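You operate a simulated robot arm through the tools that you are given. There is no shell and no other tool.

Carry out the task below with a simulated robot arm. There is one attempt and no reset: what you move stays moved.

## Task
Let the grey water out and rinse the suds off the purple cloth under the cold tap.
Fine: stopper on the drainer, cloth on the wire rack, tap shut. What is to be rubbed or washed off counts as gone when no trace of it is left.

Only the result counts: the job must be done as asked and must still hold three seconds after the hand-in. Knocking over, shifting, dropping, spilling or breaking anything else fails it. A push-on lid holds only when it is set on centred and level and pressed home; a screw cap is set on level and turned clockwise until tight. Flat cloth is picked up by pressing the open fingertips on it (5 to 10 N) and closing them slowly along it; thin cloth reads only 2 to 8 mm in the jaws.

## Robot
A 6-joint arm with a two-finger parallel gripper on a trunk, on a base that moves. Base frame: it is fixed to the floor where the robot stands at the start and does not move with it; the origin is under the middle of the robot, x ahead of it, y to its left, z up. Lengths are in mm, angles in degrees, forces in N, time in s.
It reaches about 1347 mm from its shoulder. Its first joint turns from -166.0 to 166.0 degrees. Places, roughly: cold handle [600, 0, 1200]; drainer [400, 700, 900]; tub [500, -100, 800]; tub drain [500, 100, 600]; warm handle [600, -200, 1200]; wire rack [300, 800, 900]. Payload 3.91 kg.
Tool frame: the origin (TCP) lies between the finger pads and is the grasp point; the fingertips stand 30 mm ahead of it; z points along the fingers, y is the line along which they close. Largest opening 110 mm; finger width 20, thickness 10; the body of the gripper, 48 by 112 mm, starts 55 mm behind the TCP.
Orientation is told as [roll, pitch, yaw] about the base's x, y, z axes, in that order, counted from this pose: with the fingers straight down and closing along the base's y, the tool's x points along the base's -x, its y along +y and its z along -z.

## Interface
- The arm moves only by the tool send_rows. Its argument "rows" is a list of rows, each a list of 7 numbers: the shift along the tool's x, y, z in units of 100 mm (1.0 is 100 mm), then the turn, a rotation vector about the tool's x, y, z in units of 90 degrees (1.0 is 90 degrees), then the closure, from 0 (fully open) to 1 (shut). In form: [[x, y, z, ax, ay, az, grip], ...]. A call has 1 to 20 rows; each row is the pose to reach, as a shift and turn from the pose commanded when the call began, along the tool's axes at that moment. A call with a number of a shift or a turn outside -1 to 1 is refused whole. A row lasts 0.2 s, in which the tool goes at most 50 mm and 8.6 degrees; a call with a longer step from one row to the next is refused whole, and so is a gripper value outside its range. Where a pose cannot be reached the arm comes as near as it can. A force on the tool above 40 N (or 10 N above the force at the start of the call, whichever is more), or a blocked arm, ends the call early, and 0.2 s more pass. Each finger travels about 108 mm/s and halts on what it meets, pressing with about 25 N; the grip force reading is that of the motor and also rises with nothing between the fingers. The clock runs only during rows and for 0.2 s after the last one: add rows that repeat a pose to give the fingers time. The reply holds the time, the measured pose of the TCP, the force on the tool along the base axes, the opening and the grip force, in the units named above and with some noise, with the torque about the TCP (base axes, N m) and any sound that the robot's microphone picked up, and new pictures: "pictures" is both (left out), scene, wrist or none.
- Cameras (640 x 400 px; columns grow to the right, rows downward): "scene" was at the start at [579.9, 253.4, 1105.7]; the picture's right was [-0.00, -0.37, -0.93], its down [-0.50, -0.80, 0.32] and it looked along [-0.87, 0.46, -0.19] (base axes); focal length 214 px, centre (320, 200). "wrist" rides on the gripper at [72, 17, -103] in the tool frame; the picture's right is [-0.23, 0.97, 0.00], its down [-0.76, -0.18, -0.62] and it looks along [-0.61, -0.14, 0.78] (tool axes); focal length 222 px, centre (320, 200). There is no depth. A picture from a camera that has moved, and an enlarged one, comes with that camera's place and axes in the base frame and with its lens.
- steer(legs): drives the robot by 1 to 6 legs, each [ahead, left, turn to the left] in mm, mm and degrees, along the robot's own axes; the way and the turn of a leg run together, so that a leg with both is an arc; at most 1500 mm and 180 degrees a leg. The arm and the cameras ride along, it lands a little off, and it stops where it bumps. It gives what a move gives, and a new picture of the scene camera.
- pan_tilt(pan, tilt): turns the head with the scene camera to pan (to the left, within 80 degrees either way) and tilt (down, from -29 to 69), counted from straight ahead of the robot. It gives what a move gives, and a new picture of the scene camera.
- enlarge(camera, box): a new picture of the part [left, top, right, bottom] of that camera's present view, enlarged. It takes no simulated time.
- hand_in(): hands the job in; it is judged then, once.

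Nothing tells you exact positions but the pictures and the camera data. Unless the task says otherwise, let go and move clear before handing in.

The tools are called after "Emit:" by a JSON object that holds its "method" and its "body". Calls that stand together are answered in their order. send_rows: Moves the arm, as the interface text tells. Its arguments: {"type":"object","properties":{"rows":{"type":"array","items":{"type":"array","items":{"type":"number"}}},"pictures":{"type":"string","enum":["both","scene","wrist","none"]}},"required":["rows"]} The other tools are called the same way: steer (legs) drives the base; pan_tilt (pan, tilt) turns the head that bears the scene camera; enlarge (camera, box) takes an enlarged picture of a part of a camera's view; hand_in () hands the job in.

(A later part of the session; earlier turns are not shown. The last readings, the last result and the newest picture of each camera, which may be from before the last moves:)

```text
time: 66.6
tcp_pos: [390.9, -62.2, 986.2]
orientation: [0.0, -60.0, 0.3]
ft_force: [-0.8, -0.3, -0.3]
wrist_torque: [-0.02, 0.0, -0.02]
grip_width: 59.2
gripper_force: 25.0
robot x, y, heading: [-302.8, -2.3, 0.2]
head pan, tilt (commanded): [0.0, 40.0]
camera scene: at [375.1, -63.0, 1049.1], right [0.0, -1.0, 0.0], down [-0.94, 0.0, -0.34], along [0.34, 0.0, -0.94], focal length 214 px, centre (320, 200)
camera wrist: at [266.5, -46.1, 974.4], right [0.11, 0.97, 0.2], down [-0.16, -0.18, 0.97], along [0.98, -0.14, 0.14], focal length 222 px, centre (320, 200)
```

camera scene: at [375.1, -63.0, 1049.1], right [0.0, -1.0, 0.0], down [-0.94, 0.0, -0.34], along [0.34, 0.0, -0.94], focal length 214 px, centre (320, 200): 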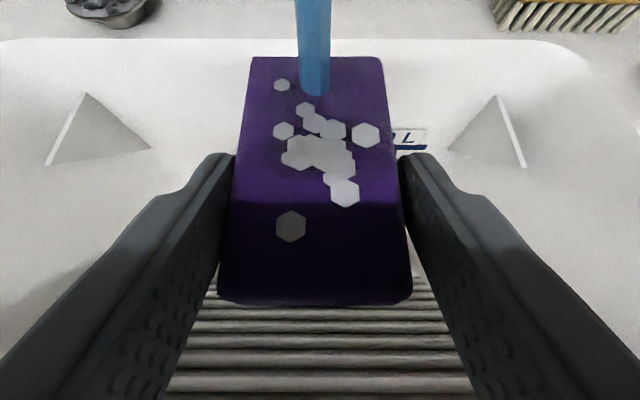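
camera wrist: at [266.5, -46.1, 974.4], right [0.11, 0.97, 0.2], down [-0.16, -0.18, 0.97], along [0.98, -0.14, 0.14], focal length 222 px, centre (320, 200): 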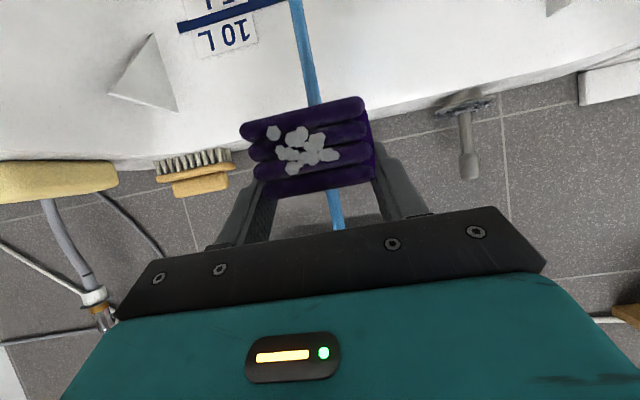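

All the suds patches are shrinking together while the cloth is in the stream. I'll move slightly further in and hold it there.

Emit:
{"method": "send_rows", "body": {"rows": [[-0.05, 0, 0.087, 0, 0, 0, 1], [-0.08, 0, 0.13, 0, 0, 0, 1], [-0.08, 0, 0.13, 0, 0, 0, 1], [-0.08, 0, 0.13, 0, 0, 0, 1], [-0.08, 0, 0.13, 0, 0, 0, 1], [-0.08, 0, 0.13, 0, 0, 0, 1], [-0.08, 0, 0.13, 0, 0, 0, 1], [-0.08, 0, 0.13, 0, 0, 0, 1], [-0.08, 0, 0.13, 0, 0, 0, 1], [-0.08, 0, 0.13, 0, 0, 0, 1]], "pictures": "both"}}

```text
time: 68.8
tcp_pos: [406.1, -62.0, 985.2]
orientation: [0.1, -60.1, 0.2]
ft_force: [0.7, 0.4, -0.2]
wrist_torque: [-0.03, 0.0, 0.0]
grip_width: 59.3
gripper_force: 25.0
robot x, y, heading: [-299.1, -1.5, 0.2]
head pan, tilt (commanded): [0.0, 40.0]
camera scene: at [390.6, -63.0, 1048.8], right [0.0, -1.0, 0.0], down [-0.94, 0.0, -0.34], along [0.34, 0.0, -0.94], focal length 214 px, centre (320, 200)
camera wrist: at [281.9, -46.1, 974.1], right [0.11, 0.97, 0.2], down [-0.16, -0.18, 0.97], along [0.98, -0.14, 0.14], focal length 222 px, centre (320, 200)
```

scene: 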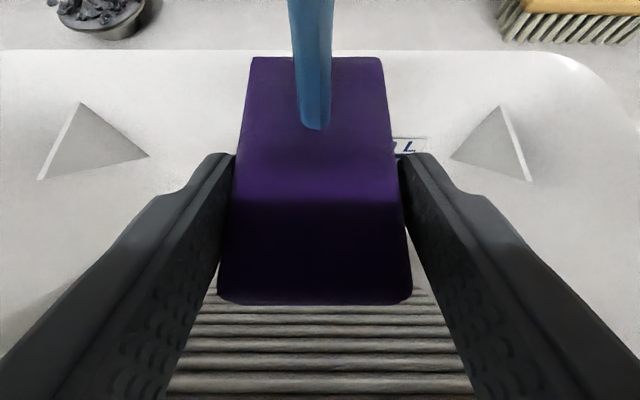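
wrist: 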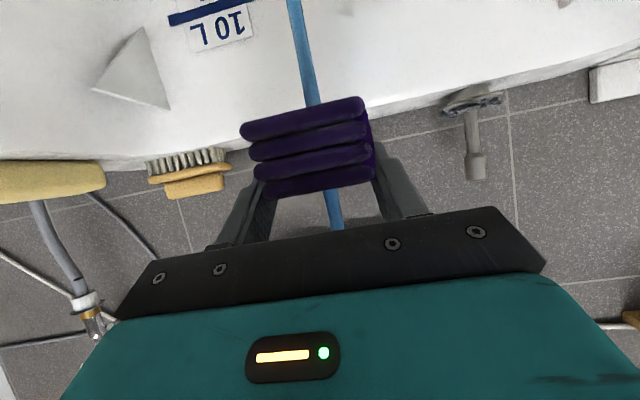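

No suds remain on the top or near end. I'll hold a few seconds more to be thorough.

Emit:
{"method": "send_rows", "body": {"rows": [[0, 0, 0, 0, 0, 0, 1], [0, 0.05, 0, 0, 0, 0, 1], [0, 0.1, 0, 0, 0, 0, 1], [0, 0.15, 0, 0, 0, 0, 1], [0, 0.2, 0, 0, 0, 0, 1], [0, 0.2, 0, 0, 0, 0, 1], [0, 0.15, 0, 0, 0, 0, 1], [0, 0.1, 0, 0, 0, 0, 1], [0, 0.05, 0, 0, 0, 0, 1], [0, 0, 0, 0, 0, 0, 1], [0, -0.05, 0, 0, 0, 0, 1], [0, -0.1, 0, 0, 0, 0, 1], [0, -0.15, 0, 0, 0, 0, 1], [0, -0.2, 0, 0, 0, 0, 1], [0, -0.2, 0, 0, 0, 0, 1], [0, -0.15, 0, 0, 0, 0, 1], [0, -0.1, 0, 0, 0, 0, 1], [0, -0.05, 0, 0, 0, 0, 1], [0, 0, 0, 0, 0, 0, 1], [0, 0, 0, 0, 0, 0, 1]], "pictures": "both"}}

```text
time: 73.0
tcp_pos: [407.8, -61.5, 985.1]
orientation: [0.0, -60.2, 0.2]
ft_force: [-0.6, -0.7, -0.5]
wrist_torque: [0.01, 0.0, -0.01]
grip_width: 59.4
gripper_force: 25.4
robot x, y, heading: [-298.4, 0.3, 0.0]
head pan, tilt (commanded): [0.0, 40.0]
camera scene: at [391.4, -62.4, 1048.9], right [0.0, -1.0, 0.0], down [-0.94, 0.0, -0.34], along [0.34, 0.0, -0.94], focal length 214 px, centre (320, 200)
camera wrist: at [282.8, -45.5, 974.2], right [0.11, 0.97, 0.2], down [-0.16, -0.18, 0.97], along [0.98, -0.14, 0.14], focal length 222 px, centre (320, 200)
```

scene: 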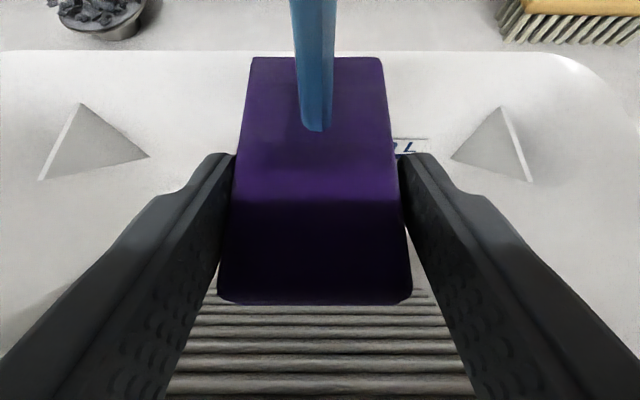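
wrist: 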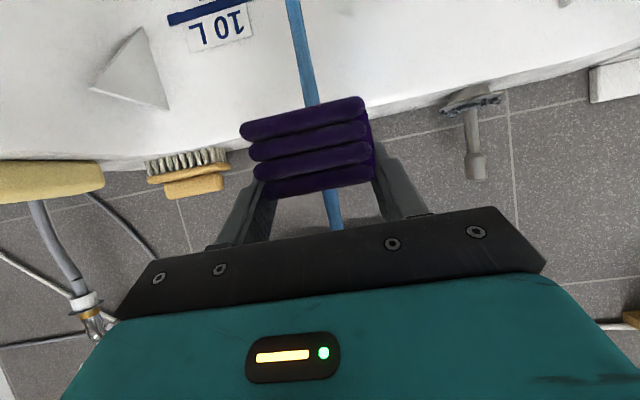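

The cloth is clean on every face I can see. I back out of the stream and lift, then carry the cloth left toward the wire rack.

Emit:
{"method": "send_rows", "body": {"rows": [[-0.04, 0, -0.3, 0, 0, 0, 1], [-0.1, 0, -0.65, 0, 0, 0, 1], [-0.16, 0, -1, 0, 0, 0, 1], [-0.16, 0, -1, 0, 0, 0, 1], [-0.16, 0, -1, 0, 0, 0, 1]], "pictures": "scene"}}

Emit:
{"method": "send_rows", "body": {"rows": [[0, 0.3, 0, 0, 0, 0, 1], [0, 0.65, 0, 0, 0, 0, 1], [0, 1, 0, 0, 0, 0, 1]], "pictures": "none"}}

Emit:
{"method": "send_rows", "body": {"rows": [[-0.1, 0.3, -0.05, 0, 0, 0, 1], [-0.2, 0.65, -0.1, 0, 0, 0, 1], [-0.35, 1, -0.2, 0, 0, 0, 1]], "pictures": "none"}}

Emit:
{"method": "send_rows", "body": {"rows": [[0, 0.3, 0, 0, 0, 0, 1], [0, 0.65, 0, 0, 0, 0, 1], [0, 1, 0, 0, 0, 0, 1]], "pictures": "none"}}

Emit:
{"method": "send_rows", "body": {"rows": [[0, 0.3, 0, 0, 0, 0, 1], [0, 0.65, 0, 0, 0, 0, 1], [0, 1, 0, 0, 0, 0, 1]], "pictures": "scene"}}

```text
time: 74.2
tcp_pos: [327.8, -61.6, 1051.1]
orientation: [-0.1, -60.1, 0.2]
ft_force: [0.2, 0.2, -0.1]
wrist_torque: [-0.01, 0.02, 0.02]
grip_width: 59.2
gripper_force: 25.4
robot x, y, heading: [-296.3, -2.6, 0.2]
head pan, tilt (commanded): [0.0, 40.0]
camera scene: at [311.4, -63.4, 1114.7], right [0.0, -1.0, 0.0], down [-0.94, 0.0, -0.34], along [0.34, 0.0, -0.94], focal length 214 px, centre (320, 200)
```

scene: 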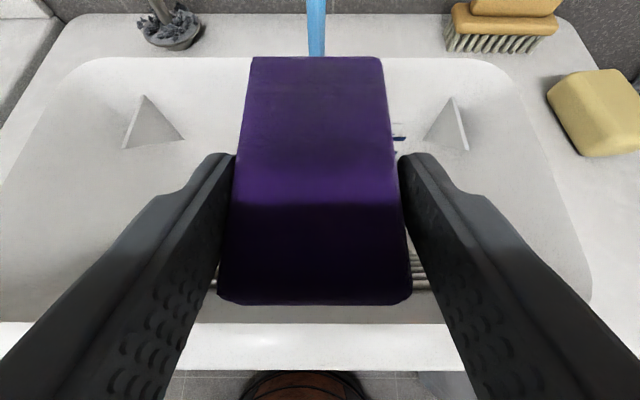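

```text
time: 75.0
tcp_pos: [328.8, 38.6, 1049.4]
orientation: [-0.1, -60.0, 0.3]
ft_force: [0.0, 0.7, -0.7]
wrist_torque: [0.01, 0.01, 0.01]
grip_width: 59.3
gripper_force: 24.6
robot x, y, heading: [-297.8, -1.2, 0.1]
head pan, tilt (commanded): [0.0, 40.0]
```

```text
time: 75.8
tcp_pos: [328.7, 138.2, 1090.6]
orientation: [0.0, -60.1, 0.2]
ft_force: [-0.8, 0.4, -0.5]
wrist_torque: [0.0, 0.03, 0.0]
grip_width: 59.1
gripper_force: 24.7
robot x, y, heading: [-300.9, -1.5, 0.2]
head pan, tilt (commanded): [0.0, 40.0]
```

```text
time: 76.6
tcp_pos: [328.1, 239.4, 1089.6]
orientation: [0.0, -60.0, 0.2]
ft_force: [-0.9, -0.4, -1.2]
wrist_torque: [-0.02, 0.0, 0.0]
grip_width: 59.1
gripper_force: 24.6
robot x, y, heading: [-295.9, -3.4, 0.1]
head pan, tilt (commanded): [0.0, 40.0]
```

```text
time: 77.4
tcp_pos: [329.4, 340.0, 1089.5]
orientation: [0.0, -60.1, 0.1]
ft_force: [0.2, -0.6, -0.2]
wrist_torque: [-0.01, 0.03, 0.02]
grip_width: 59.0
gripper_force: 25.1
robot x, y, heading: [-295.5, 5.5, 0.4]
head pan, tilt (commanded): [0.0, 40.0]
camera scene: at [312.2, 338.7, 1152.1], right [0.0, -1.0, 0.0], down [-0.94, 0.0, -0.34], along [0.34, 0.0, -0.94], focal length 214 px, centre (320, 200)
```

scene: 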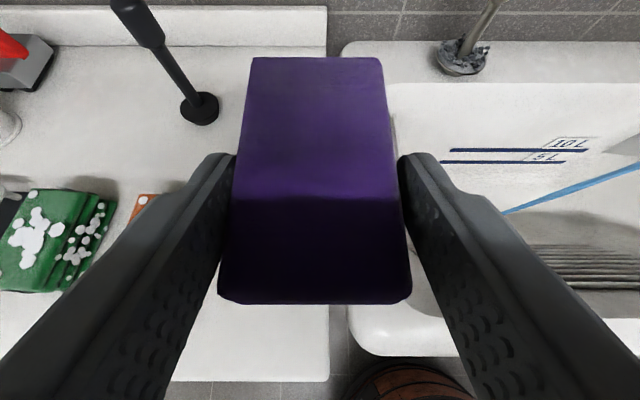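

Crossing the drainer at z 1090, well above the other cloths. I continue left and then look for the rack.

Emit:
{"method": "send_rows", "body": {"rows": [[0, 0.3, 0, 0, 0, 0, 1], [0, 0.65, 0, 0, 0, 0, 1], [0, 1, 0, 0, 0, 0, 1]], "pictures": "none"}}

Emit:
{"method": "send_rows", "body": {"rows": [[0, 0.3, 0, 0, 0, 0, 1], [0, 0.65, 0, 0, 0, 0, 1], [0, 1, 0, 0, 0, 0, 1]], "pictures": "none"}}

Emit:
{"method": "send_rows", "body": {"rows": [[0, 0.3, 0, 0, 0, 0, 1], [0, 0.65, 0, 0, 0, 0, 1], [0, 1, 0, 0, 0, 0, 1], [0, 1, 0, 0, 0, 0, 1]], "pictures": "both"}}

```text
time: 78.2
tcp_pos: [325.9, 438.4, 1090.1]
orientation: [0.2, -60.1, 0.2]
ft_force: [-0.1, -0.8, 0.3]
wrist_torque: [0.04, 0.05, 0.05]
grip_width: 59.4
gripper_force: 25.1
robot x, y, heading: [-295.7, 1.7, 0.4]
head pan, tilt (commanded): [0.0, 40.0]
```

```text
time: 79.0
tcp_pos: [326.4, 538.6, 1090.0]
orientation: [0.1, -60.0, 0.2]
ft_force: [-0.6, -0.3, 0.0]
wrist_torque: [0.04, 0.03, 0.01]
grip_width: 59.3
gripper_force: 24.9
robot x, y, heading: [-301.0, 1.0, 0.2]
head pan, tilt (commanded): [0.0, 40.0]
```

```text
time: 80.0
tcp_pos: [326.2, 636.1, 1089.2]
orientation: [0.0, -60.0, 0.3]
ft_force: [-0.6, -0.5, 0.0]
wrist_torque: [-0.01, 0.0, -0.01]
grip_width: 59.4
gripper_force: 25.1
robot x, y, heading: [-295.5, -1.3, 0.2]
head pan, tilt (commanded): [0.0, 40.0]
camera scene: at [309.7, 635.6, 1152.3], right [0.0, -1.0, 0.0], down [-0.94, 0.0, -0.34], along [0.34, 0.0, -0.94], focal length 214 px, centre (320, 200)
camera wrist: at [201.1, 652.5, 1077.6], right [0.11, 0.97, 0.2], down [-0.16, -0.18, 0.97], along [0.98, -0.14, 0.14], focal length 222 px, centre (320, 200)
```

scene: 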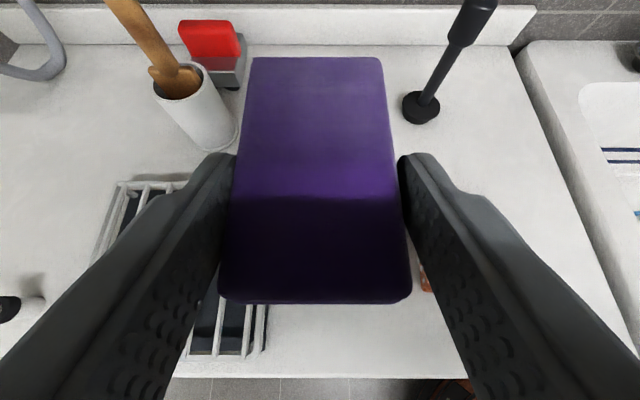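
wrist: 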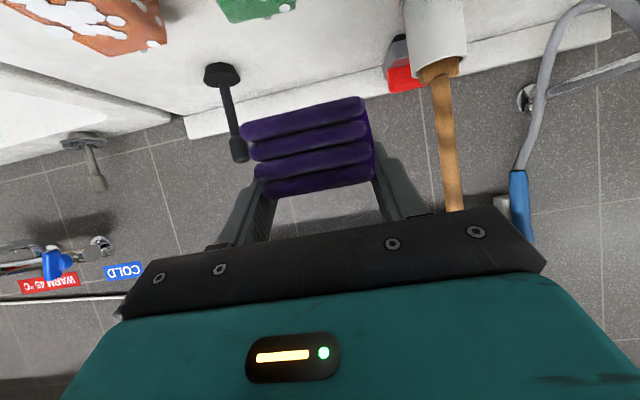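

Part of the rack shows below left. I'll pan the head left to see it whole.

Emit:
{"method": "pan_tilt", "body": {"pan": 45, "tilt": 30}}

```text
time: 81.1
tcp_pos: [326.5, 637.2, 1089.6]
orientation: [0.0, -60.2, 0.2]
ft_force: [-0.9, -0.1, -0.4]
wrist_torque: [0.01, 0.0, -0.02]
grip_width: 59.3
gripper_force: 25.0
robot x, y, heading: [-298.9, -4.9, 0.1]
head pan, tilt (commanded): [45.0, 30.0]
camera scene: at [299.0, 699.2, 1176.0], right [0.62, -0.71, -0.35], down [-0.74, -0.36, -0.57], along [0.28, 0.61, -0.74], focal length 214 px, centre (320, 200)
```

scene: 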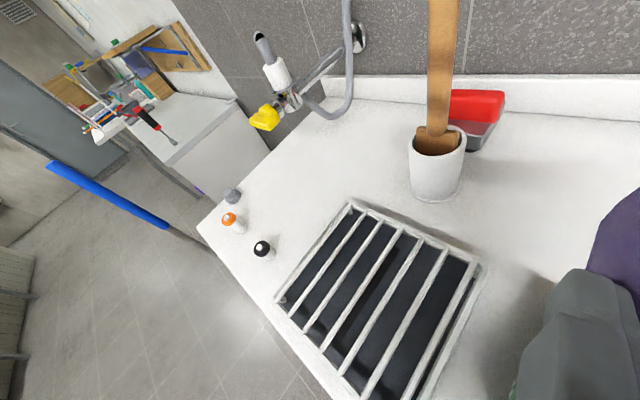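

The rack spans about x 252–402, y 692–846 on the drainer, with its centre near [327, 769]. I move the cloth above its centre.

Emit:
{"method": "send_rows", "body": {"rows": [[0.12, 0.33, -0.01, 0, 0, 0, 1], [0.24, 0.66, -0.02, 0, 0, 0, 1], [0.36, 1, -0.023, 0, 0, 0, 1], [0.36, 1, -0.023, 0, 0, 0, 1]], "pictures": "none"}}

Emit:
{"method": "send_rows", "body": {"rows": [[0.08, 0.16, 0.05, 0, 0, 0, 1], [0.173, 0.32, 0.1, 0, 0, 0, 1], [0.173, 0.32, 0.1, 0, 0, 0, 1]], "pictures": "both"}}

```text
time: 82.1
tcp_pos: [305.6, 737.6, 1058.1]
orientation: [0.1, -60.1, 0.3]
ft_force: [0.6, 1.6, 1.0]
wrist_torque: [-0.01, 0.03, 0.01]
grip_width: 59.1
gripper_force: 24.4
robot x, y, heading: [-295.7, -1.2, 0.1]
head pan, tilt (commanded): [45.0, 30.0]
```

```text
time: 82.9
tcp_pos: [306.5, 770.3, 1039.2]
orientation: [0.1, -60.0, 0.3]
ft_force: [0.1, -0.3, -0.4]
wrist_torque: [-0.02, -0.01, 0.0]
grip_width: 59.1
gripper_force: 24.9
robot x, y, heading: [-298.5, 0.2, 0.3]
head pan, tilt (commanded): [45.0, 30.0]
camera scene: at [279.6, 833.0, 1126.2], right [0.62, -0.7, -0.35], down [-0.74, -0.36, -0.57], along [0.28, 0.61, -0.74], focal length 214 px, centre (320, 200)
camera wrist: at [181.8, 785.9, 1027.7], right [0.11, 0.97, 0.2], down [-0.16, -0.18, 0.97], along [0.98, -0.14, 0.14], focal length 222 px, centre (320, 200)
```

scene: 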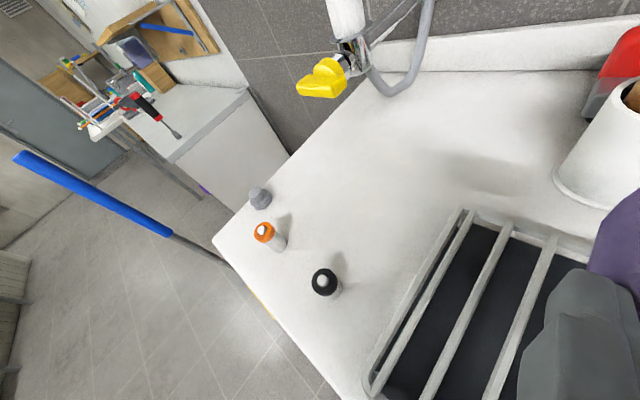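
wrist: 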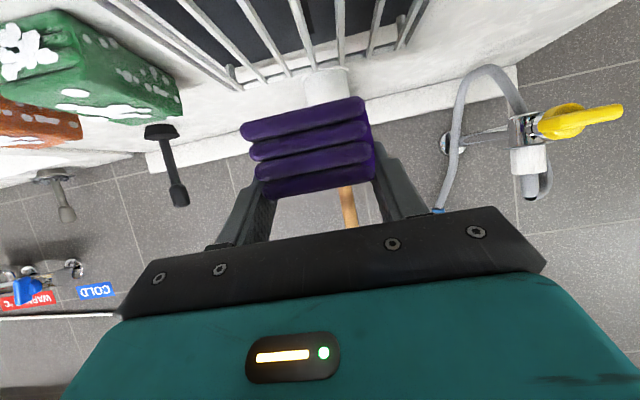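

Emit:
{"method": "pan_tilt", "body": {"pan": 0, "tilt": 25}}

```text
time: 84.0
tcp_pos: [305.8, 770.7, 1039.8]
orientation: [0.0, -60.0, 0.2]
ft_force: [0.7, 0.3, -0.8]
wrist_torque: [0.01, 0.03, 0.03]
grip_width: 59.3
gripper_force: 25.0
robot x, y, heading: [-300.9, -1.4, 0.0]
head pan, tilt (commanded): [0.0, 25.0]
camera scene: at [308.2, 769.3, 1119.1], right [0.0, -1.0, 0.0], down [-0.82, 0.0, -0.57], along [0.57, 0.0, -0.82], focal length 214 px, centre (320, 200)
```

scene: 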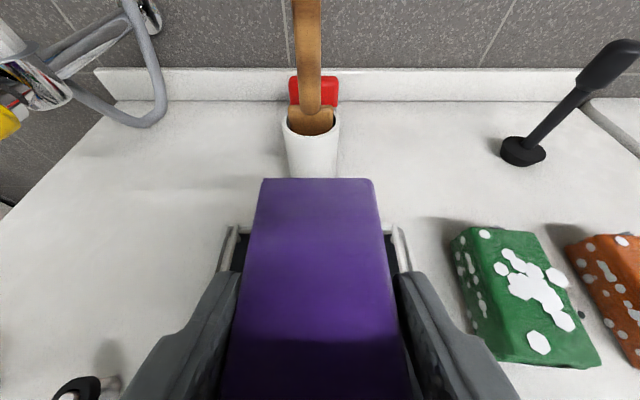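

The cloth is centred over the rack. I lower it, first 50 mm and then slowly until contact.

Emit:
{"method": "send_rows", "body": {"rows": [[0.15, 0, 0.083, 0, 0, 0, 1], [0.3, 0, 0.167, 0, 0, 0, 1], [0.433, 0, 0.25, 0, 0, 0, 1], [0.433, 0, 0.25, 0, 0, 0, 1]], "pictures": "none"}}

Emit:
{"method": "send_rows", "body": {"rows": [[0.026, 0, 0.015, 0, 0, 0, 1], [0.052, 0, 0.03, 0, 0, 0, 1], [0.078, 0, 0.045, 0, 0, 0, 1], [0.087, 0, 0.05, 0, 0, 0, 1]], "pictures": "wrist"}}

```text
time: 85.0
tcp_pos: [307.0, 769.7, 990.8]
orientation: [0.0, -60.1, 0.1]
ft_force: [0.4, -0.4, 0.0]
wrist_torque: [0.02, 0.0, 0.01]
grip_width: 59.2
gripper_force: 24.5
robot x, y, heading: [-299.1, 0.7, 0.2]
head pan, tilt (commanded): [0.0, 25.0]
```

```text
time: 86.0
tcp_pos: [306.4, 769.1, 980.1]
orientation: [-0.1, -60.2, 0.3]
ft_force: [0.7, -0.1, 0.1]
wrist_torque: [0.0, 0.01, 0.04]
grip_width: 59.0
gripper_force: 25.2
robot x, y, heading: [-300.3, 0.9, 0.1]
head pan, tilt (commanded): [0.0, 25.0]
camera wrist: at [181.2, 786.2, 968.3], right [0.11, 0.97, 0.2], down [-0.16, -0.18, 0.97], along [0.98, -0.14, 0.14], focal length 222 px, centre (320, 200)
```

wrist: 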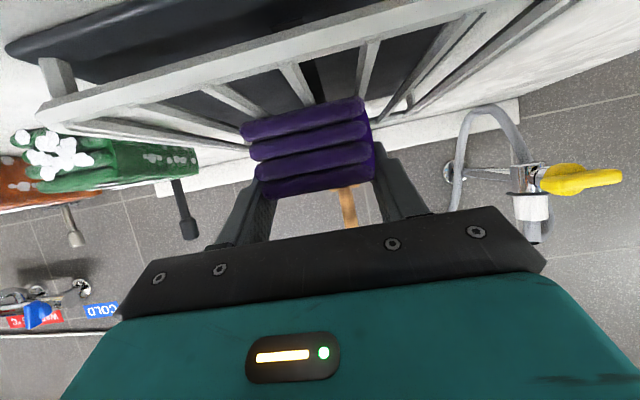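

Emit:
{"method": "send_rows", "body": {"rows": [[0.017, 0, 0.01, 0, 0, 0, 1], [0.035, 0, 0.02, 0, 0, 0, 1], [0.052, 0, 0.03, 0, 0, 0, 1], [0.061, 0, 0.035, 0, 0, 0, 1]], "pictures": "none"}}

```text
time: 87.0
tcp_pos: [305.2, 770.4, 977.8]
orientation: [0.7, -60.3, -0.3]
ft_force: [-0.6, 0.0, 7.9]
wrist_torque: [-0.06, 0.22, -0.02]
grip_width: 59.3
gripper_force: 25.1
robot x, y, heading: [-297.2, 2.3, 0.2]
head pan, tilt (commanded): [0.0, 25.0]
stopped in row 4: the force on the tool passed its limit at 42 N (the readings are from after the stop); the commanded pose is now the measured one
```

The cloth rests on the rack (contact at TCP z ≈ 977, 8 N now). I open gently.

Emit:
{"method": "send_rows", "body": {"rows": [[0, 0, 0, 0, 0, 0, 0.6], [0, 0, 0, 0, 0, 0, 0.45], [0, 0, 0, 0, 0, 0, 0.42], [0, 0, 0, 0, 0, 0, 0.38], [0, 0, 0, 0, 0, 0, 0.33], [0, 0, 0, 0, 0, 0, 0.27], [0, 0, 0, 0, 0, 0, 0.27], [0, 0, 0, 0, 0, 0, 0.27]], "pictures": "both"}}

```text
time: 88.8
tcp_pos: [305.6, 771.0, 976.7]
orientation: [0.6, -60.3, -0.2]
ft_force: [0.3, -0.4, 0.9]
wrist_torque: [0.01, 0.01, -0.05]
grip_width: 80.3
gripper_force: 0.0
robot x, y, heading: [-297.5, 2.9, 0.2]
head pan, tilt (commanded): [0.0, 25.0]
camera scene: at [307.3, 769.3, 1057.4], right [0.0, -1.0, 0.0], down [-0.82, 0.0, -0.58], along [0.58, 0.01, -0.82], focal length 214 px, centre (320, 200)
camera wrist: at [181.2, 786.4, 965.6], right [0.11, 0.97, 0.2], down [-0.16, -0.18, 0.97], along [0.98, -0.14, 0.14], focal length 222 px, centre (320, 200)
```

scene: 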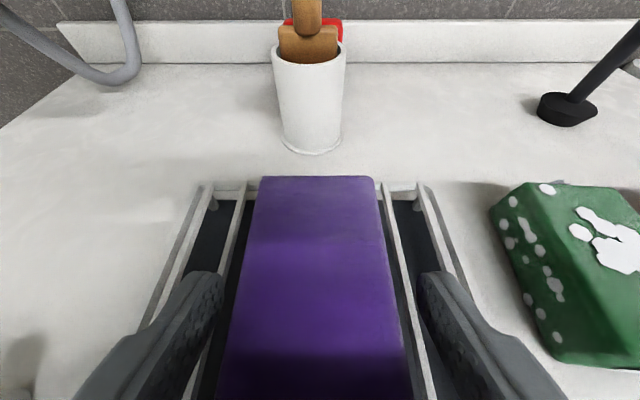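
wrist: 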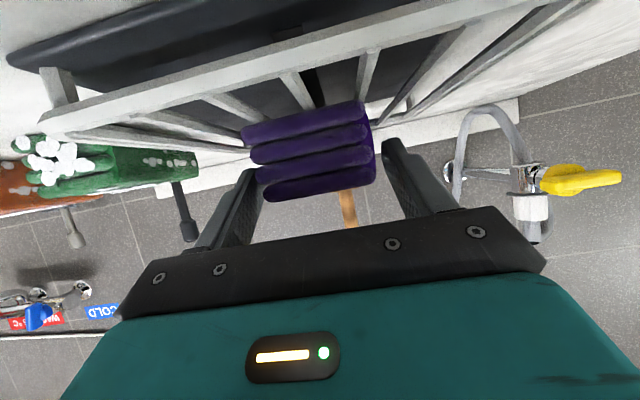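

The cloth sits within the rack's frame. I withdraw backward and up.

Emit:
{"method": "send_rows", "body": {"rows": [[0, 0, -0.25, 0, 0, 0, 0.27], [0, 0, -0.5, 0, 0, 0, 0.27], [0, 0, -0.75, 0, 0, 0, 0.27], [0, 0, -1, 0, 0, 0, 0.27], [0, 0, -1, 0, 0, 0, 0.27]], "pictures": "both"}}

```text
time: 90.0
tcp_pos: [219.7, 769.5, 1026.1]
orientation: [0.6, -60.3, -0.3]
ft_force: [0.1, 0.8, 0.0]
wrist_torque: [0.01, 0.01, -0.01]
grip_width: 80.5
gripper_force: 0.1
robot x, y, heading: [-298.2, 1.4, 0.2]
head pan, tilt (commanded): [0.0, 25.0]
camera scene: at [221.1, 767.8, 1106.2], right [0.0, -1.0, 0.0], down [-0.82, 0.0, -0.58], along [0.58, 0.01, -0.82], focal length 214 px, centre (320, 200)
camera wrist: at [95.0, 784.9, 1014.4], right [0.11, 0.97, 0.2], down [-0.16, -0.18, 0.97], along [0.98, -0.14, 0.14], focal length 222 px, centre (320, 200)
```

scene: 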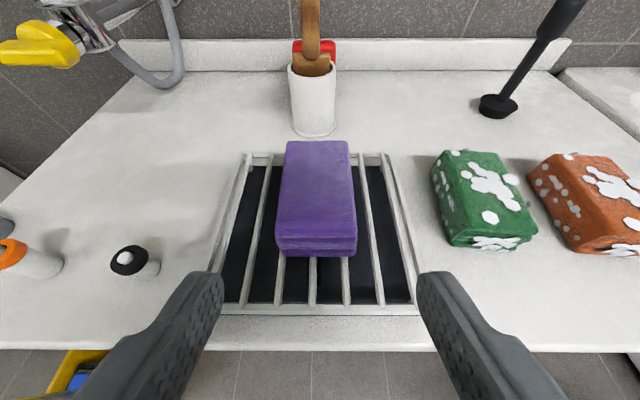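
wrist: 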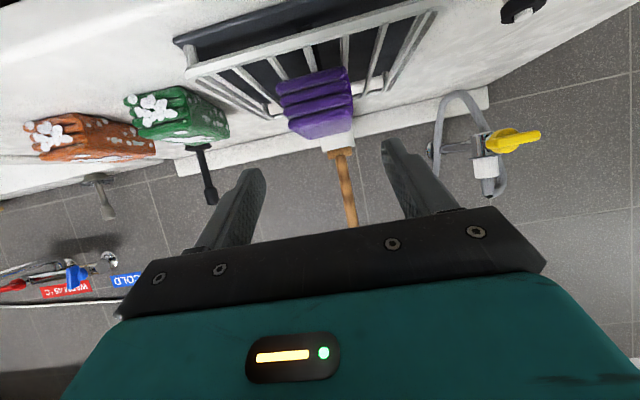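

The cloth lies fully on the rack. I'll enlarge to check for any remaining suds.

Emit:
{"method": "enlarge", "body": {"camera": "scene", "box": [210, 120, 430, 320]}}

Emit:
{"method": "enlarge", "body": {"camera": "wrist", "box": [230, 40, 400, 160]}}

```text
2.00 times, centred on (320, 220) of scene
camera zoom: at [221.1, 767.8, 1106.2], right [0.0, -1.0, 0.0], down [-0.82, 0.0, -0.58], along [0.58, 0.01, -0.82], focal length 429 px, centre (320, 160)
```

zoom: 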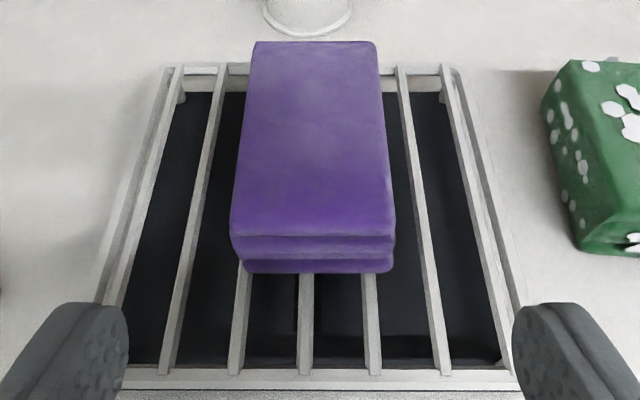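

```text
3.33 times, centred on (315, 100) of wrist
camera zoom: at [95.0, 784.9, 1014.4], right [0.11, 0.97, 0.2], down [-0.16, -0.18, 0.97], along [0.98, -0.14, 0.14], focal length 740 px, centre (337, 533)
```

zoom: 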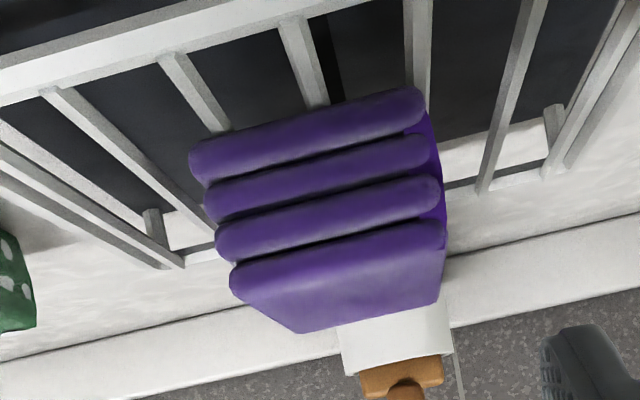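

The cloth is clean and on the rack. Now I return to shut the cold tap, with the fingers closed as a poker again.

Emit:
{"method": "send_rows", "body": {"rows": [[-0.14, -0.2, -0.08, 0, -0.067, 0, 0.4], [-0.28, -0.4, -0.16, 0, -0.134, 0, 0.6], [-0.42, -0.6, -0.24, 0, -0.2, 0, 0.8], [-0.56, -0.8, -0.32, 0, -0.267, 0, 1], [-0.69, -1, -0.4, 0, -0.33, 0, 1], [-0.69, -1, -0.4, 0, -0.33, 0, 1]], "pictures": "scene"}}

Emit:
{"method": "send_rows", "body": {"rows": [[0, -0.33, 0, 0, 0, 0, 1], [0, -0.66, 0, 0, 0, 0, 1], [0, -1, 0, 0, 0, 0, 1]], "pictures": "none"}}

Emit:
{"method": "send_rows", "body": {"rows": [[0, -0.33, 0, 0, 0, 0, 1], [0, -0.66, 0, 0, 0, 0, 1], [0, -1, 0, 0, 0, 0, 1]], "pictures": "none"}}

Emit:
{"method": "send_rows", "body": {"rows": [[0, -0.33, 0, 0, 0, 0, 1], [0, -0.66, 0, 0, 0, 0, 1], [0, -1, 0, 0, 0, 0, 1]], "pictures": "none"}}

Emit:
{"method": "send_rows", "body": {"rows": [[0, -0.33, 0, 0, 0, 0, 1], [0, -0.66, 0, 0, 0, 0, 1], [0, -1, 0, 0, 0, 0, 1]], "pictures": "none"}}

Emit:
{"method": "send_rows", "body": {"rows": [[0, -0.33, 0.3, 0, 0, 0, 1], [0, -0.66, 0.6, 0, 0, 0, 1], [0, -1, 1, 0, 0, 0, 1], [0, -1, 1, 0, 0, 0, 1]], "pictures": "both"}}

```text
time: 91.4
tcp_pos: [218.3, 670.9, 1105.9]
orientation: [96.0, -89.7, -95.6]
ft_force: [1.1, -0.1, 0.4]
wrist_torque: [0.01, 0.03, -0.02]
grip_width: 0.0
gripper_force: 24.3
robot x, y, heading: [-297.2, 1.4, 0.2]
head pan, tilt (commanded): [0.0, 25.0]
camera scene: at [180.5, 668.8, 1176.4], right [0.01, -1.0, 0.0], down [-0.42, 0.0, -0.91], along [0.91, 0.01, -0.42], focal length 214 px, centre (320, 200)
```

scene: 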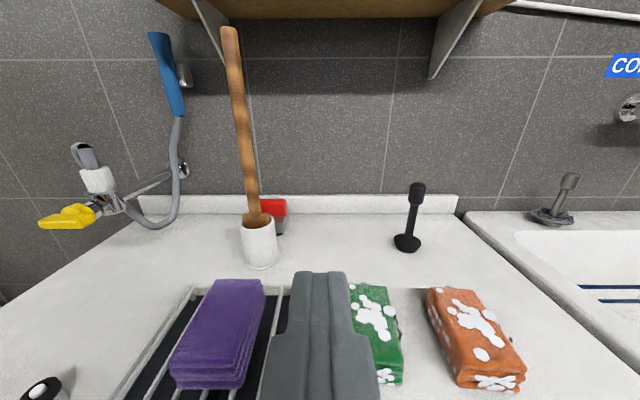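

```text
time: 92.2
tcp_pos: [219.4, 568.4, 1104.9]
orientation: [71.7, -89.7, -71.4]
ft_force: [0.9, 1.3, -0.4]
wrist_torque: [0.01, -0.04, 0.01]
grip_width: 0.0
gripper_force: 24.9
robot x, y, heading: [-297.6, 0.3, 0.2]
head pan, tilt (commanded): [0.0, 25.0]
```

```text
time: 93.0
tcp_pos: [221.4, 468.8, 1105.9]
orientation: [74.7, -89.8, -74.4]
ft_force: [0.0, -0.2, -1.6]
wrist_torque: [0.0, -0.03, 0.01]
grip_width: 0.2
gripper_force: 25.3
robot x, y, heading: [-301.7, 1.4, 0.4]
head pan, tilt (commanded): [0.0, 25.0]
```

```text
time: 93.8
tcp_pos: [220.7, 370.0, 1105.4]
orientation: [76.8, -89.7, -76.5]
ft_force: [0.2, 0.3, 0.5]
wrist_torque: [0.03, -0.02, 0.01]
grip_width: 0.0
gripper_force: 24.8
robot x, y, heading: [-300.4, -0.8, 0.0]
head pan, tilt (commanded): [0.0, 25.0]
```

```text
time: 94.6
tcp_pos: [220.0, 270.0, 1102.7]
orientation: [79.1, -89.7, -78.8]
ft_force: [1.0, 0.0, 0.3]
wrist_torque: [0.01, -0.02, -0.01]
grip_width: 0.0
gripper_force: 24.8
robot x, y, heading: [-299.8, 3.9, 0.2]
head pan, tilt (commanded): [0.0, 25.0]
```

```text
refused: row 3 steps farther than a row can; nothing moved
```

One step was too long. I'll resend it with finer rows.

Emit:
{"method": "send_rows", "body": {"rows": [[0, -0.25, 0.25, 0, 0, 0, 1], [0, -0.5, 0.5, 0, 0, 0, 1], [0, -0.75, 0.75, 0, 0, 0, 1], [0, -1, 1, 0, 0, 0, 1], [0, -1, 1, 0, 0, 0, 1]], "pictures": "both"}}

```text
time: 95.8
tcp_pos: [321.2, 171.3, 1102.5]
orientation: [82.3, -89.7, -81.9]
ft_force: [-0.6, 0.2, -0.2]
wrist_torque: [0.02, 0.02, 0.01]
grip_width: 0.0
gripper_force: 25.1
robot x, y, heading: [-300.1, -1.7, 0.0]
head pan, tilt (commanded): [0.0, 25.0]
camera scene: at [283.4, 170.2, 1174.0], right [0.01, -1.0, 0.0], down [-0.42, 0.0, -0.91], along [0.91, 0.01, -0.42], focal length 214 px, centre (320, 200)
camera wrist: at [219.1, 187.8, 1031.1], right [0.0, 0.97, 0.23], down [-0.62, -0.18, 0.76], along [0.78, -0.14, 0.61], focal length 222 px, centre (320, 200)
```

scene: 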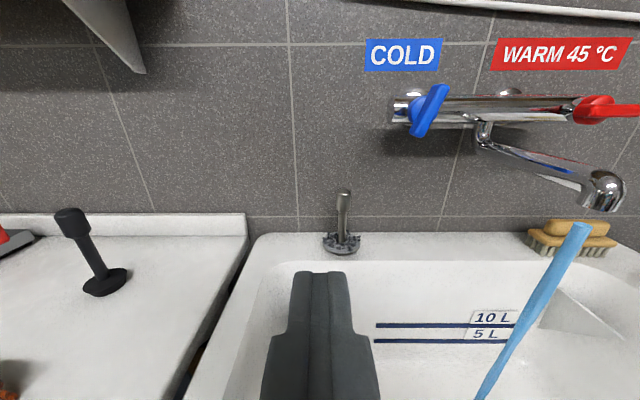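
wrist: 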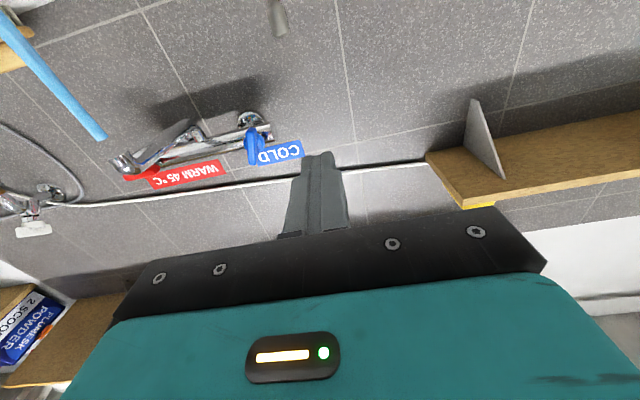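

Emit:
{"method": "send_rows", "body": {"rows": [[-0.16, -0.18, 0.2, 0, 0, 0, 1], [-0.33, -0.36, 0.43, 0, 0, 0, 1], [-0.5, -0.55, 0.65, 0, 0, 0, 1], [-0.5, -0.55, 0.65, 0, 0, 0, 1]], "pictures": "none"}}

Emit:
{"method": "send_rows", "body": {"rows": [[-0.16, -0.18, 0.2, 0, 0, 0, 1], [-0.33, -0.36, 0.43, 0, 0, 0, 1], [-0.5, -0.55, 0.65, 0, 0, 0, 1], [-0.5, -0.55, 0.65, 0, 0, 0, 1]], "pictures": "both"}}

```text
time: 96.8
tcp_pos: [387.5, 114.6, 1155.3]
orientation: [86.7, -89.7, -86.5]
ft_force: [-0.1, 0.2, 0.5]
wrist_torque: [0.02, 0.02, -0.03]
grip_width: 0.3
gripper_force: 25.2
robot x, y, heading: [-298.5, 2.0, 0.2]
head pan, tilt (commanded): [0.0, 25.0]
```

```text
time: 97.8
tcp_pos: [453.6, 59.3, 1203.3]
orientation: [84.7, -89.7, -84.6]
ft_force: [0.0, -0.7, 1.1]
wrist_torque: [0.0, 0.03, 0.03]
grip_width: 0.1
gripper_force: 24.8
robot x, y, heading: [-301.6, -1.4, 0.0]
head pan, tilt (commanded): [0.0, 25.0]
camera scene: at [415.3, 57.7, 1273.6], right [0.0, -1.0, 0.0], down [-0.42, 0.0, -0.91], along [0.91, 0.01, -0.42], focal length 214 px, centre (320, 200)
camera wrist: at [350.9, 75.4, 1130.8], right [0.0, 0.97, 0.23], down [-0.62, -0.18, 0.76], along [0.78, -0.14, 0.61], focal length 222 px, centre (320, 200)
```

scene: 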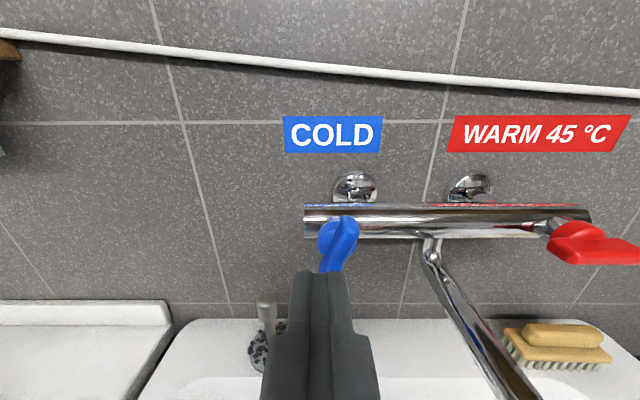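
wrist: 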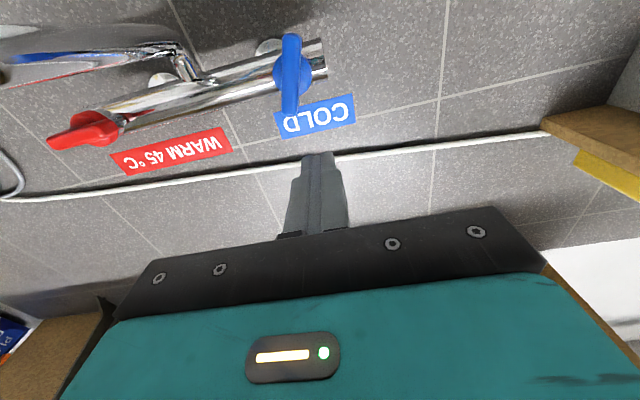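

The lever stands at about 70° with its upper end near y 37, z 1190. I advance the fingertips to its upper left and sweep clockwise.

Emit:
{"method": "send_rows", "body": {"rows": [[0, 0, 0.3, 0, 0, 0, 1], [0, 0, 0.6, 0, 0, 0, 1], [0, 0, 0.8, 0, 0, 0, 1], [0, 0, 0.8, 0, 0, 0, 1]], "pictures": "scene"}}

```text
time: 98.8
tcp_pos: [530.5, 59.4, 1205.6]
orientation: [85.4, -89.7, -85.1]
ft_force: [0.3, 0.0, 0.5]
wrist_torque: [-0.02, 0.02, -0.01]
grip_width: 0.0
gripper_force: 25.3
robot x, y, heading: [-299.4, 0.5, 0.3]
head pan, tilt (commanded): [0.0, 25.0]
camera scene: at [493.8, 57.2, 1275.9], right [0.0, -1.0, 0.0], down [-0.42, 0.0, -0.91], along [0.91, 0.01, -0.42], focal length 214 px, centre (320, 200)
```

scene: 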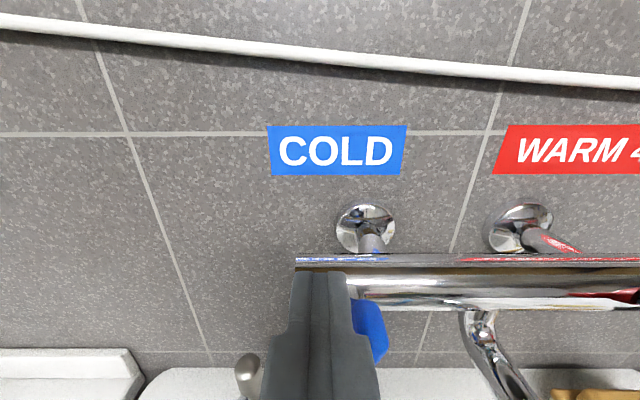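

Emit:
{"method": "send_rows", "body": {"rows": [[0.1, -0.01, 0, 0, 0, 0, 1], [0.185, -0.03, 0, 0, 0, 0, 1], [0.165, -0.087, 0, 0, 0, 0, 1], [0.155, -0.159, 0, 0, 0, 0, 1], [0.163, -0.232, 0, 0, 0, 0, 1]], "pictures": "both"}}

```text
time: 100.0
tcp_pos: [531.8, 36.9, 1188.3]
orientation: [88.1, -89.7, -87.9]
ft_force: [0.7, 0.6, 0.9]
wrist_torque: [0.02, -0.03, -0.01]
grip_width: 0.0
gripper_force: 25.1
robot x, y, heading: [-301.2, 4.2, 0.1]
head pan, tilt (commanded): [0.0, 25.0]
camera scene: at [494.3, 34.9, 1257.5], right [0.0, -1.0, 0.0], down [-0.42, 0.0, -0.91], along [0.91, 0.01, -0.42], focal length 214 px, centre (320, 200)
camera wrist: at [430.1, 52.6, 1114.6], right [0.0, 0.97, 0.23], down [-0.62, -0.18, 0.76], along [0.78, -0.14, 0.61], focal length 222 px, centre (320, 200)
```

scene: 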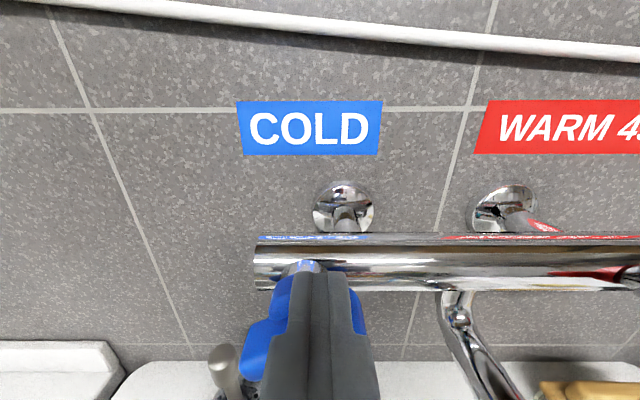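
wrist: 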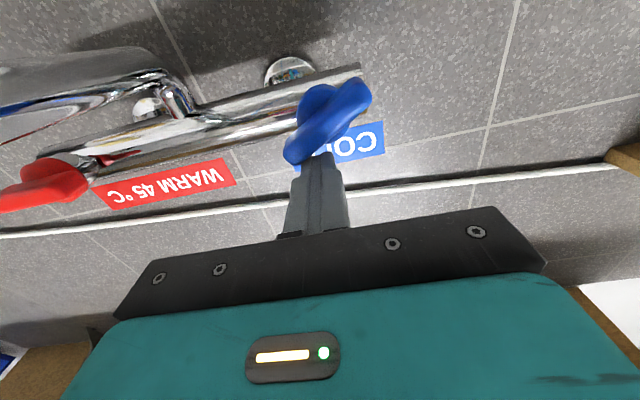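

The lever is at about 30° now. I continue the sweep to horizontal.

Emit:
{"method": "send_rows", "body": {"rows": [[0.026, -0.068, 0, 0, 0, 0, 1], [0.05, -0.1, 0, 0, 0, 0, 1], [0.07, -0.127, 0, 0, 0, 0, 1], [0.1, -0.15, 0, 0, 0, 0, 1], [0.115, -0.165, 0, 0, 0, 0, 1]], "pictures": "both"}}

```text
time: 101.2
tcp_pos: [530.5, 21.3, 1177.3]
orientation: [3.5, -88.5, -5.0]
ft_force: [0.2, 0.2, 1.2]
wrist_torque: [0.02, -0.06, 0.01]
grip_width: 0.1
gripper_force: 25.5
out of reach, approached as far as the arm can: row 5
robot x, y, heading: [-298.4, -3.8, 0.1]
head pan, tilt (commanded): [0.0, 25.0]
stopped in row 5: the force on the tool passed its limit at 67 N (the readings are from after the stop); the commanded pose is now the measured one
camera scene: at [494.7, 21.8, 1249.0], right [-0.03, -1.0, 0.0], down [-0.45, 0.01, -0.9], along [0.9, -0.02, -0.45], focal length 214 px, centre (320, 200)
camera wrist: at [427.4, 41.2, 1107.8], right [0.03, 0.97, 0.23], down [-0.61, -0.16, 0.78], along [0.79, -0.16, 0.59], focal length 222 px, centre (320, 200)
```

scene: 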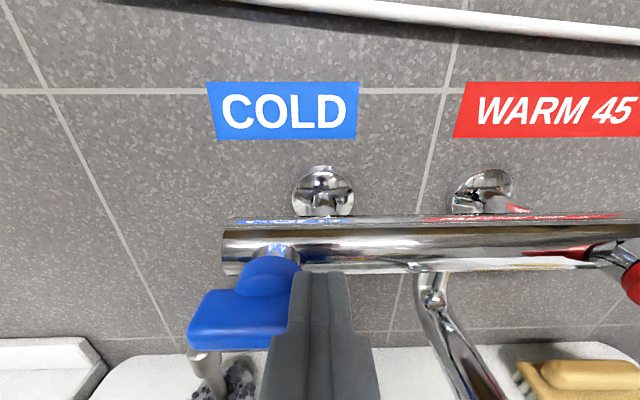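
wrist: 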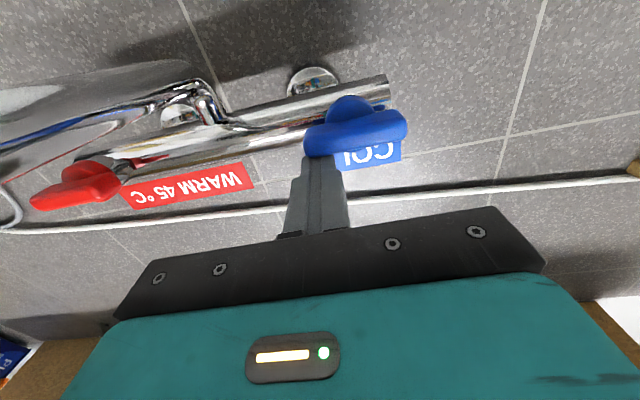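

The lever is back to horizontal and hit its stop. I lift off it and withdraw to check the spout.

Emit:
{"method": "send_rows", "body": {"rows": [[-0.1, 0.03, 0, 0, 0, 0, 1], [-0.2, 0.05, -0.05, 0, 0, 0, 1], [-0.2, 0.1, -0.4, 0, 0, 0, 1], [-0.2, 0.2, -0.8, 0, 0, 0, 1], [-0.2, 0.3, -1, 0, 0, 0, 1]], "pictures": "none"}}

Emit:
{"method": "send_rows", "body": {"rows": [[0, 0.25, -0.25, 0, 0, 0, 1], [0, 0.5, -0.5, 0, 0, 0, 1], [0, 0.75, -0.75, 0, 0, 0, 1], [0, 1, -1, 0, 0, 0, 1], [0, 1, -1, 0, 0, 0, 1]], "pictures": "both"}}

```text
time: 102.4
tcp_pos: [432.6, 55.2, 1199.1]
orientation: [2.1, -88.4, -3.6]
ft_force: [0.1, -0.3, -1.1]
wrist_torque: [0.0, -0.01, -0.02]
grip_width: 0.1
gripper_force: 25.2
robot x, y, heading: [-300.4, 0.3, 0.1]
head pan, tilt (commanded): [0.0, 25.0]
```

```text
time: 103.6
tcp_pos: [335.9, 158.4, 1201.6]
orientation: [3.1, -88.6, -4.7]
ft_force: [0.2, -0.4, -0.1]
wrist_torque: [0.01, 0.03, 0.02]
grip_width: 0.0
gripper_force: 24.8
robot x, y, heading: [-300.0, 1.4, 0.4]
head pan, tilt (commanded): [0.0, 25.0]
camera scene: at [299.4, 158.5, 1273.0], right [-0.03, -1.0, 0.0], down [-0.45, 0.01, -0.89], along [0.89, -0.02, -0.45], focal length 214 px, centre (320, 200)
camera wrist: at [231.9, 177.9, 1131.8], right [0.03, 0.97, 0.23], down [-0.61, -0.16, 0.78], along [0.79, -0.16, 0.59], focal length 222 px, centre (320, 200)
```

scene: 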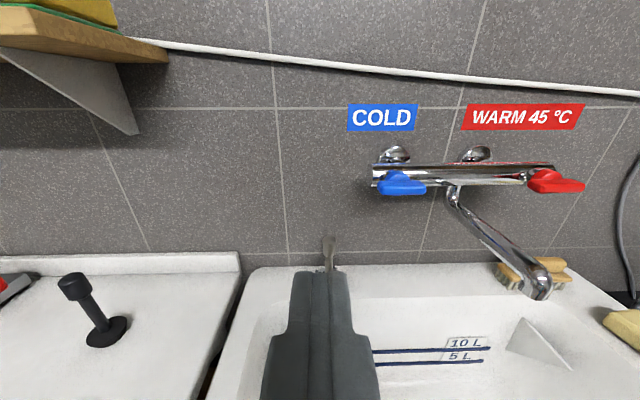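
wrist: 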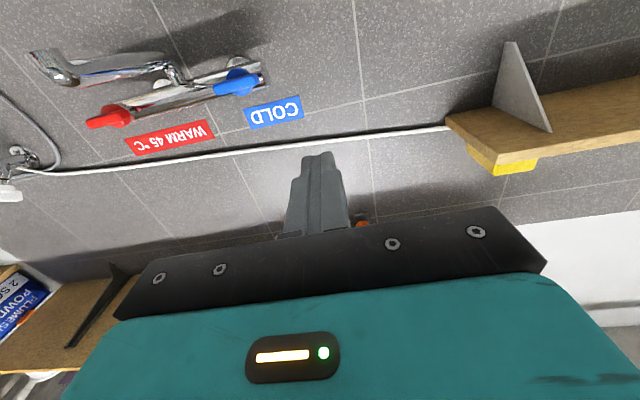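

The stream has stopped. I'll zoom on the tap to make sure there is no drip and the lever is fully home.

Emit:
{"method": "enlarge", "body": {"camera": "scene", "box": [340, 130, 600, 320]}}

Emit:
{"method": "pan_tilt", "body": {"pan": 0, "tilt": 55}}

```text
2.11 times, centred on (470, 225) of scene
camera zoom: at [299.4, 158.5, 1273.0], right [-0.03, -1.0, 0.0], down [-0.45, 0.01, -0.89], along [0.89, -0.02, -0.45], focal length 452 px, centre (4, 147)
```

zoom: 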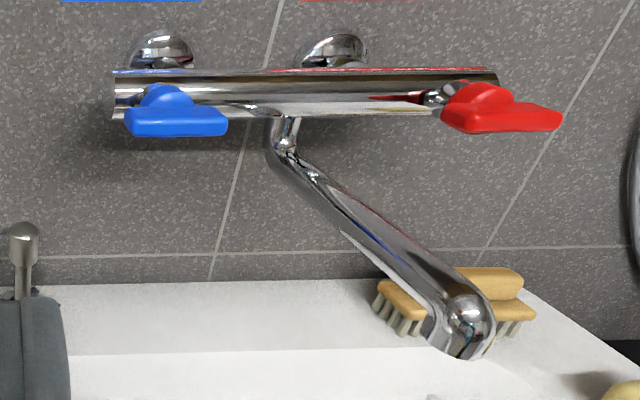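

```text
time: 104.5
tcp_pos: [335.9, 159.4, 1201.2]
orientation: [3.6, -88.4, -5.2]
ft_force: [-1.1, 0.2, 0.4]
wrist_torque: [0.01, 0.02, -0.01]
grip_width: 0.0
gripper_force: 25.3
robot x, y, heading: [-295.2, 0.8, 0.1]
head pan, tilt (commanded): [0.0, 55.0]
camera scene: at [278.4, 159.0, 1229.7], right [-0.03, -1.0, 0.0], down [-0.83, 0.02, -0.55], along [0.55, -0.01, -0.83], focal length 214 px, centre (320, 200)
```

scene: 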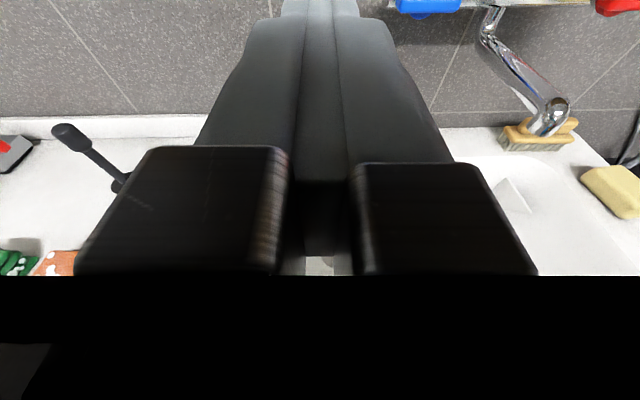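

The tap is shut and no stream is visible. I'll check that the tub has drained completely.

Emit:
{"method": "pan_tilt", "body": {"pan": -30, "tilt": 40}}

```text
time: 105.5
tcp_pos: [335.3, 157.7, 1201.0]
orientation: [3.7, -88.5, -5.3]
ft_force: [1.2, 0.5, 0.1]
wrist_torque: [-0.04, 0.02, -0.03]
grip_width: 0.1
gripper_force: 25.4
robot x, y, heading: [-297.9, 1.5, 0.1]
head pan, tilt (commanded): [-30.0, 40.0]
camera scene: at [279.3, 116.5, 1250.1], right [-0.52, -0.85, 0.01], down [-0.57, 0.34, -0.75], along [0.64, -0.4, -0.66], focal length 214 px, centre (320, 200)
```

scene: 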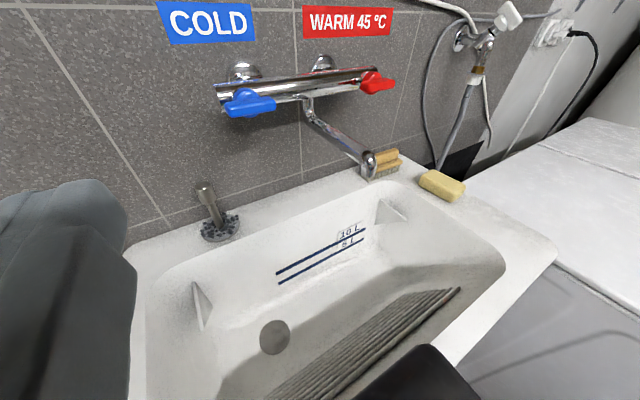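

The tub is empty, the drain open and the tap shut. I'll take one last look left at the stopper and the cloth.

Emit:
{"method": "pan_tilt", "body": {"pan": 60, "tilt": 25}}

Emit:
{"method": "enlarge", "body": {"camera": "scene", "box": [160, 100, 480, 300]}}

```text
time: 107.2
tcp_pos: [335.8, 158.3, 1202.0]
orientation: [3.7, -88.5, -5.1]
ft_force: [-0.3, -0.1, -0.1]
wrist_torque: [0.01, 0.02, 0.02]
grip_width: 0.0
gripper_force: 25.0
robot x, y, heading: [-299.3, 0.0, 0.2]
head pan, tilt (commanded): [60.0, 25.0]
camera scene: at [255.8, 239.4, 1274.4], right [0.85, -0.52, -0.02], down [-0.25, -0.36, -0.9], along [0.46, 0.77, -0.43], focal length 214 px, centre (320, 200)
```

scene: 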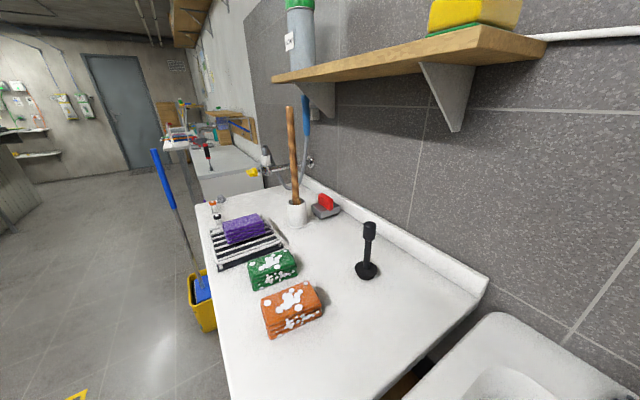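

```text
2.00 times, centred on (320, 200) of scene
camera zoom: at [255.8, 239.4, 1274.4], right [0.85, -0.52, -0.02], down [-0.25, -0.36, -0.9], along [0.46, 0.77, -0.43], focal length 429 px, centre (320, 200)
```

zoom: 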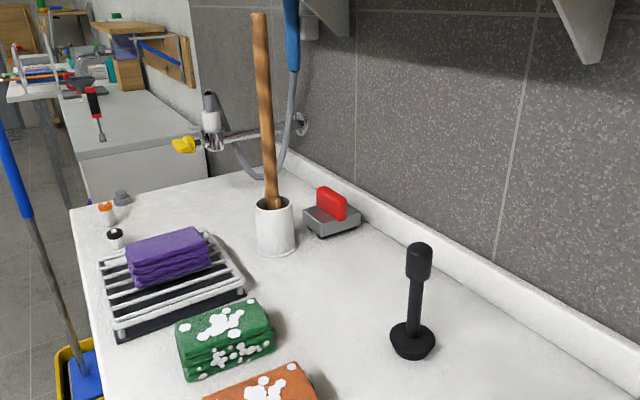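

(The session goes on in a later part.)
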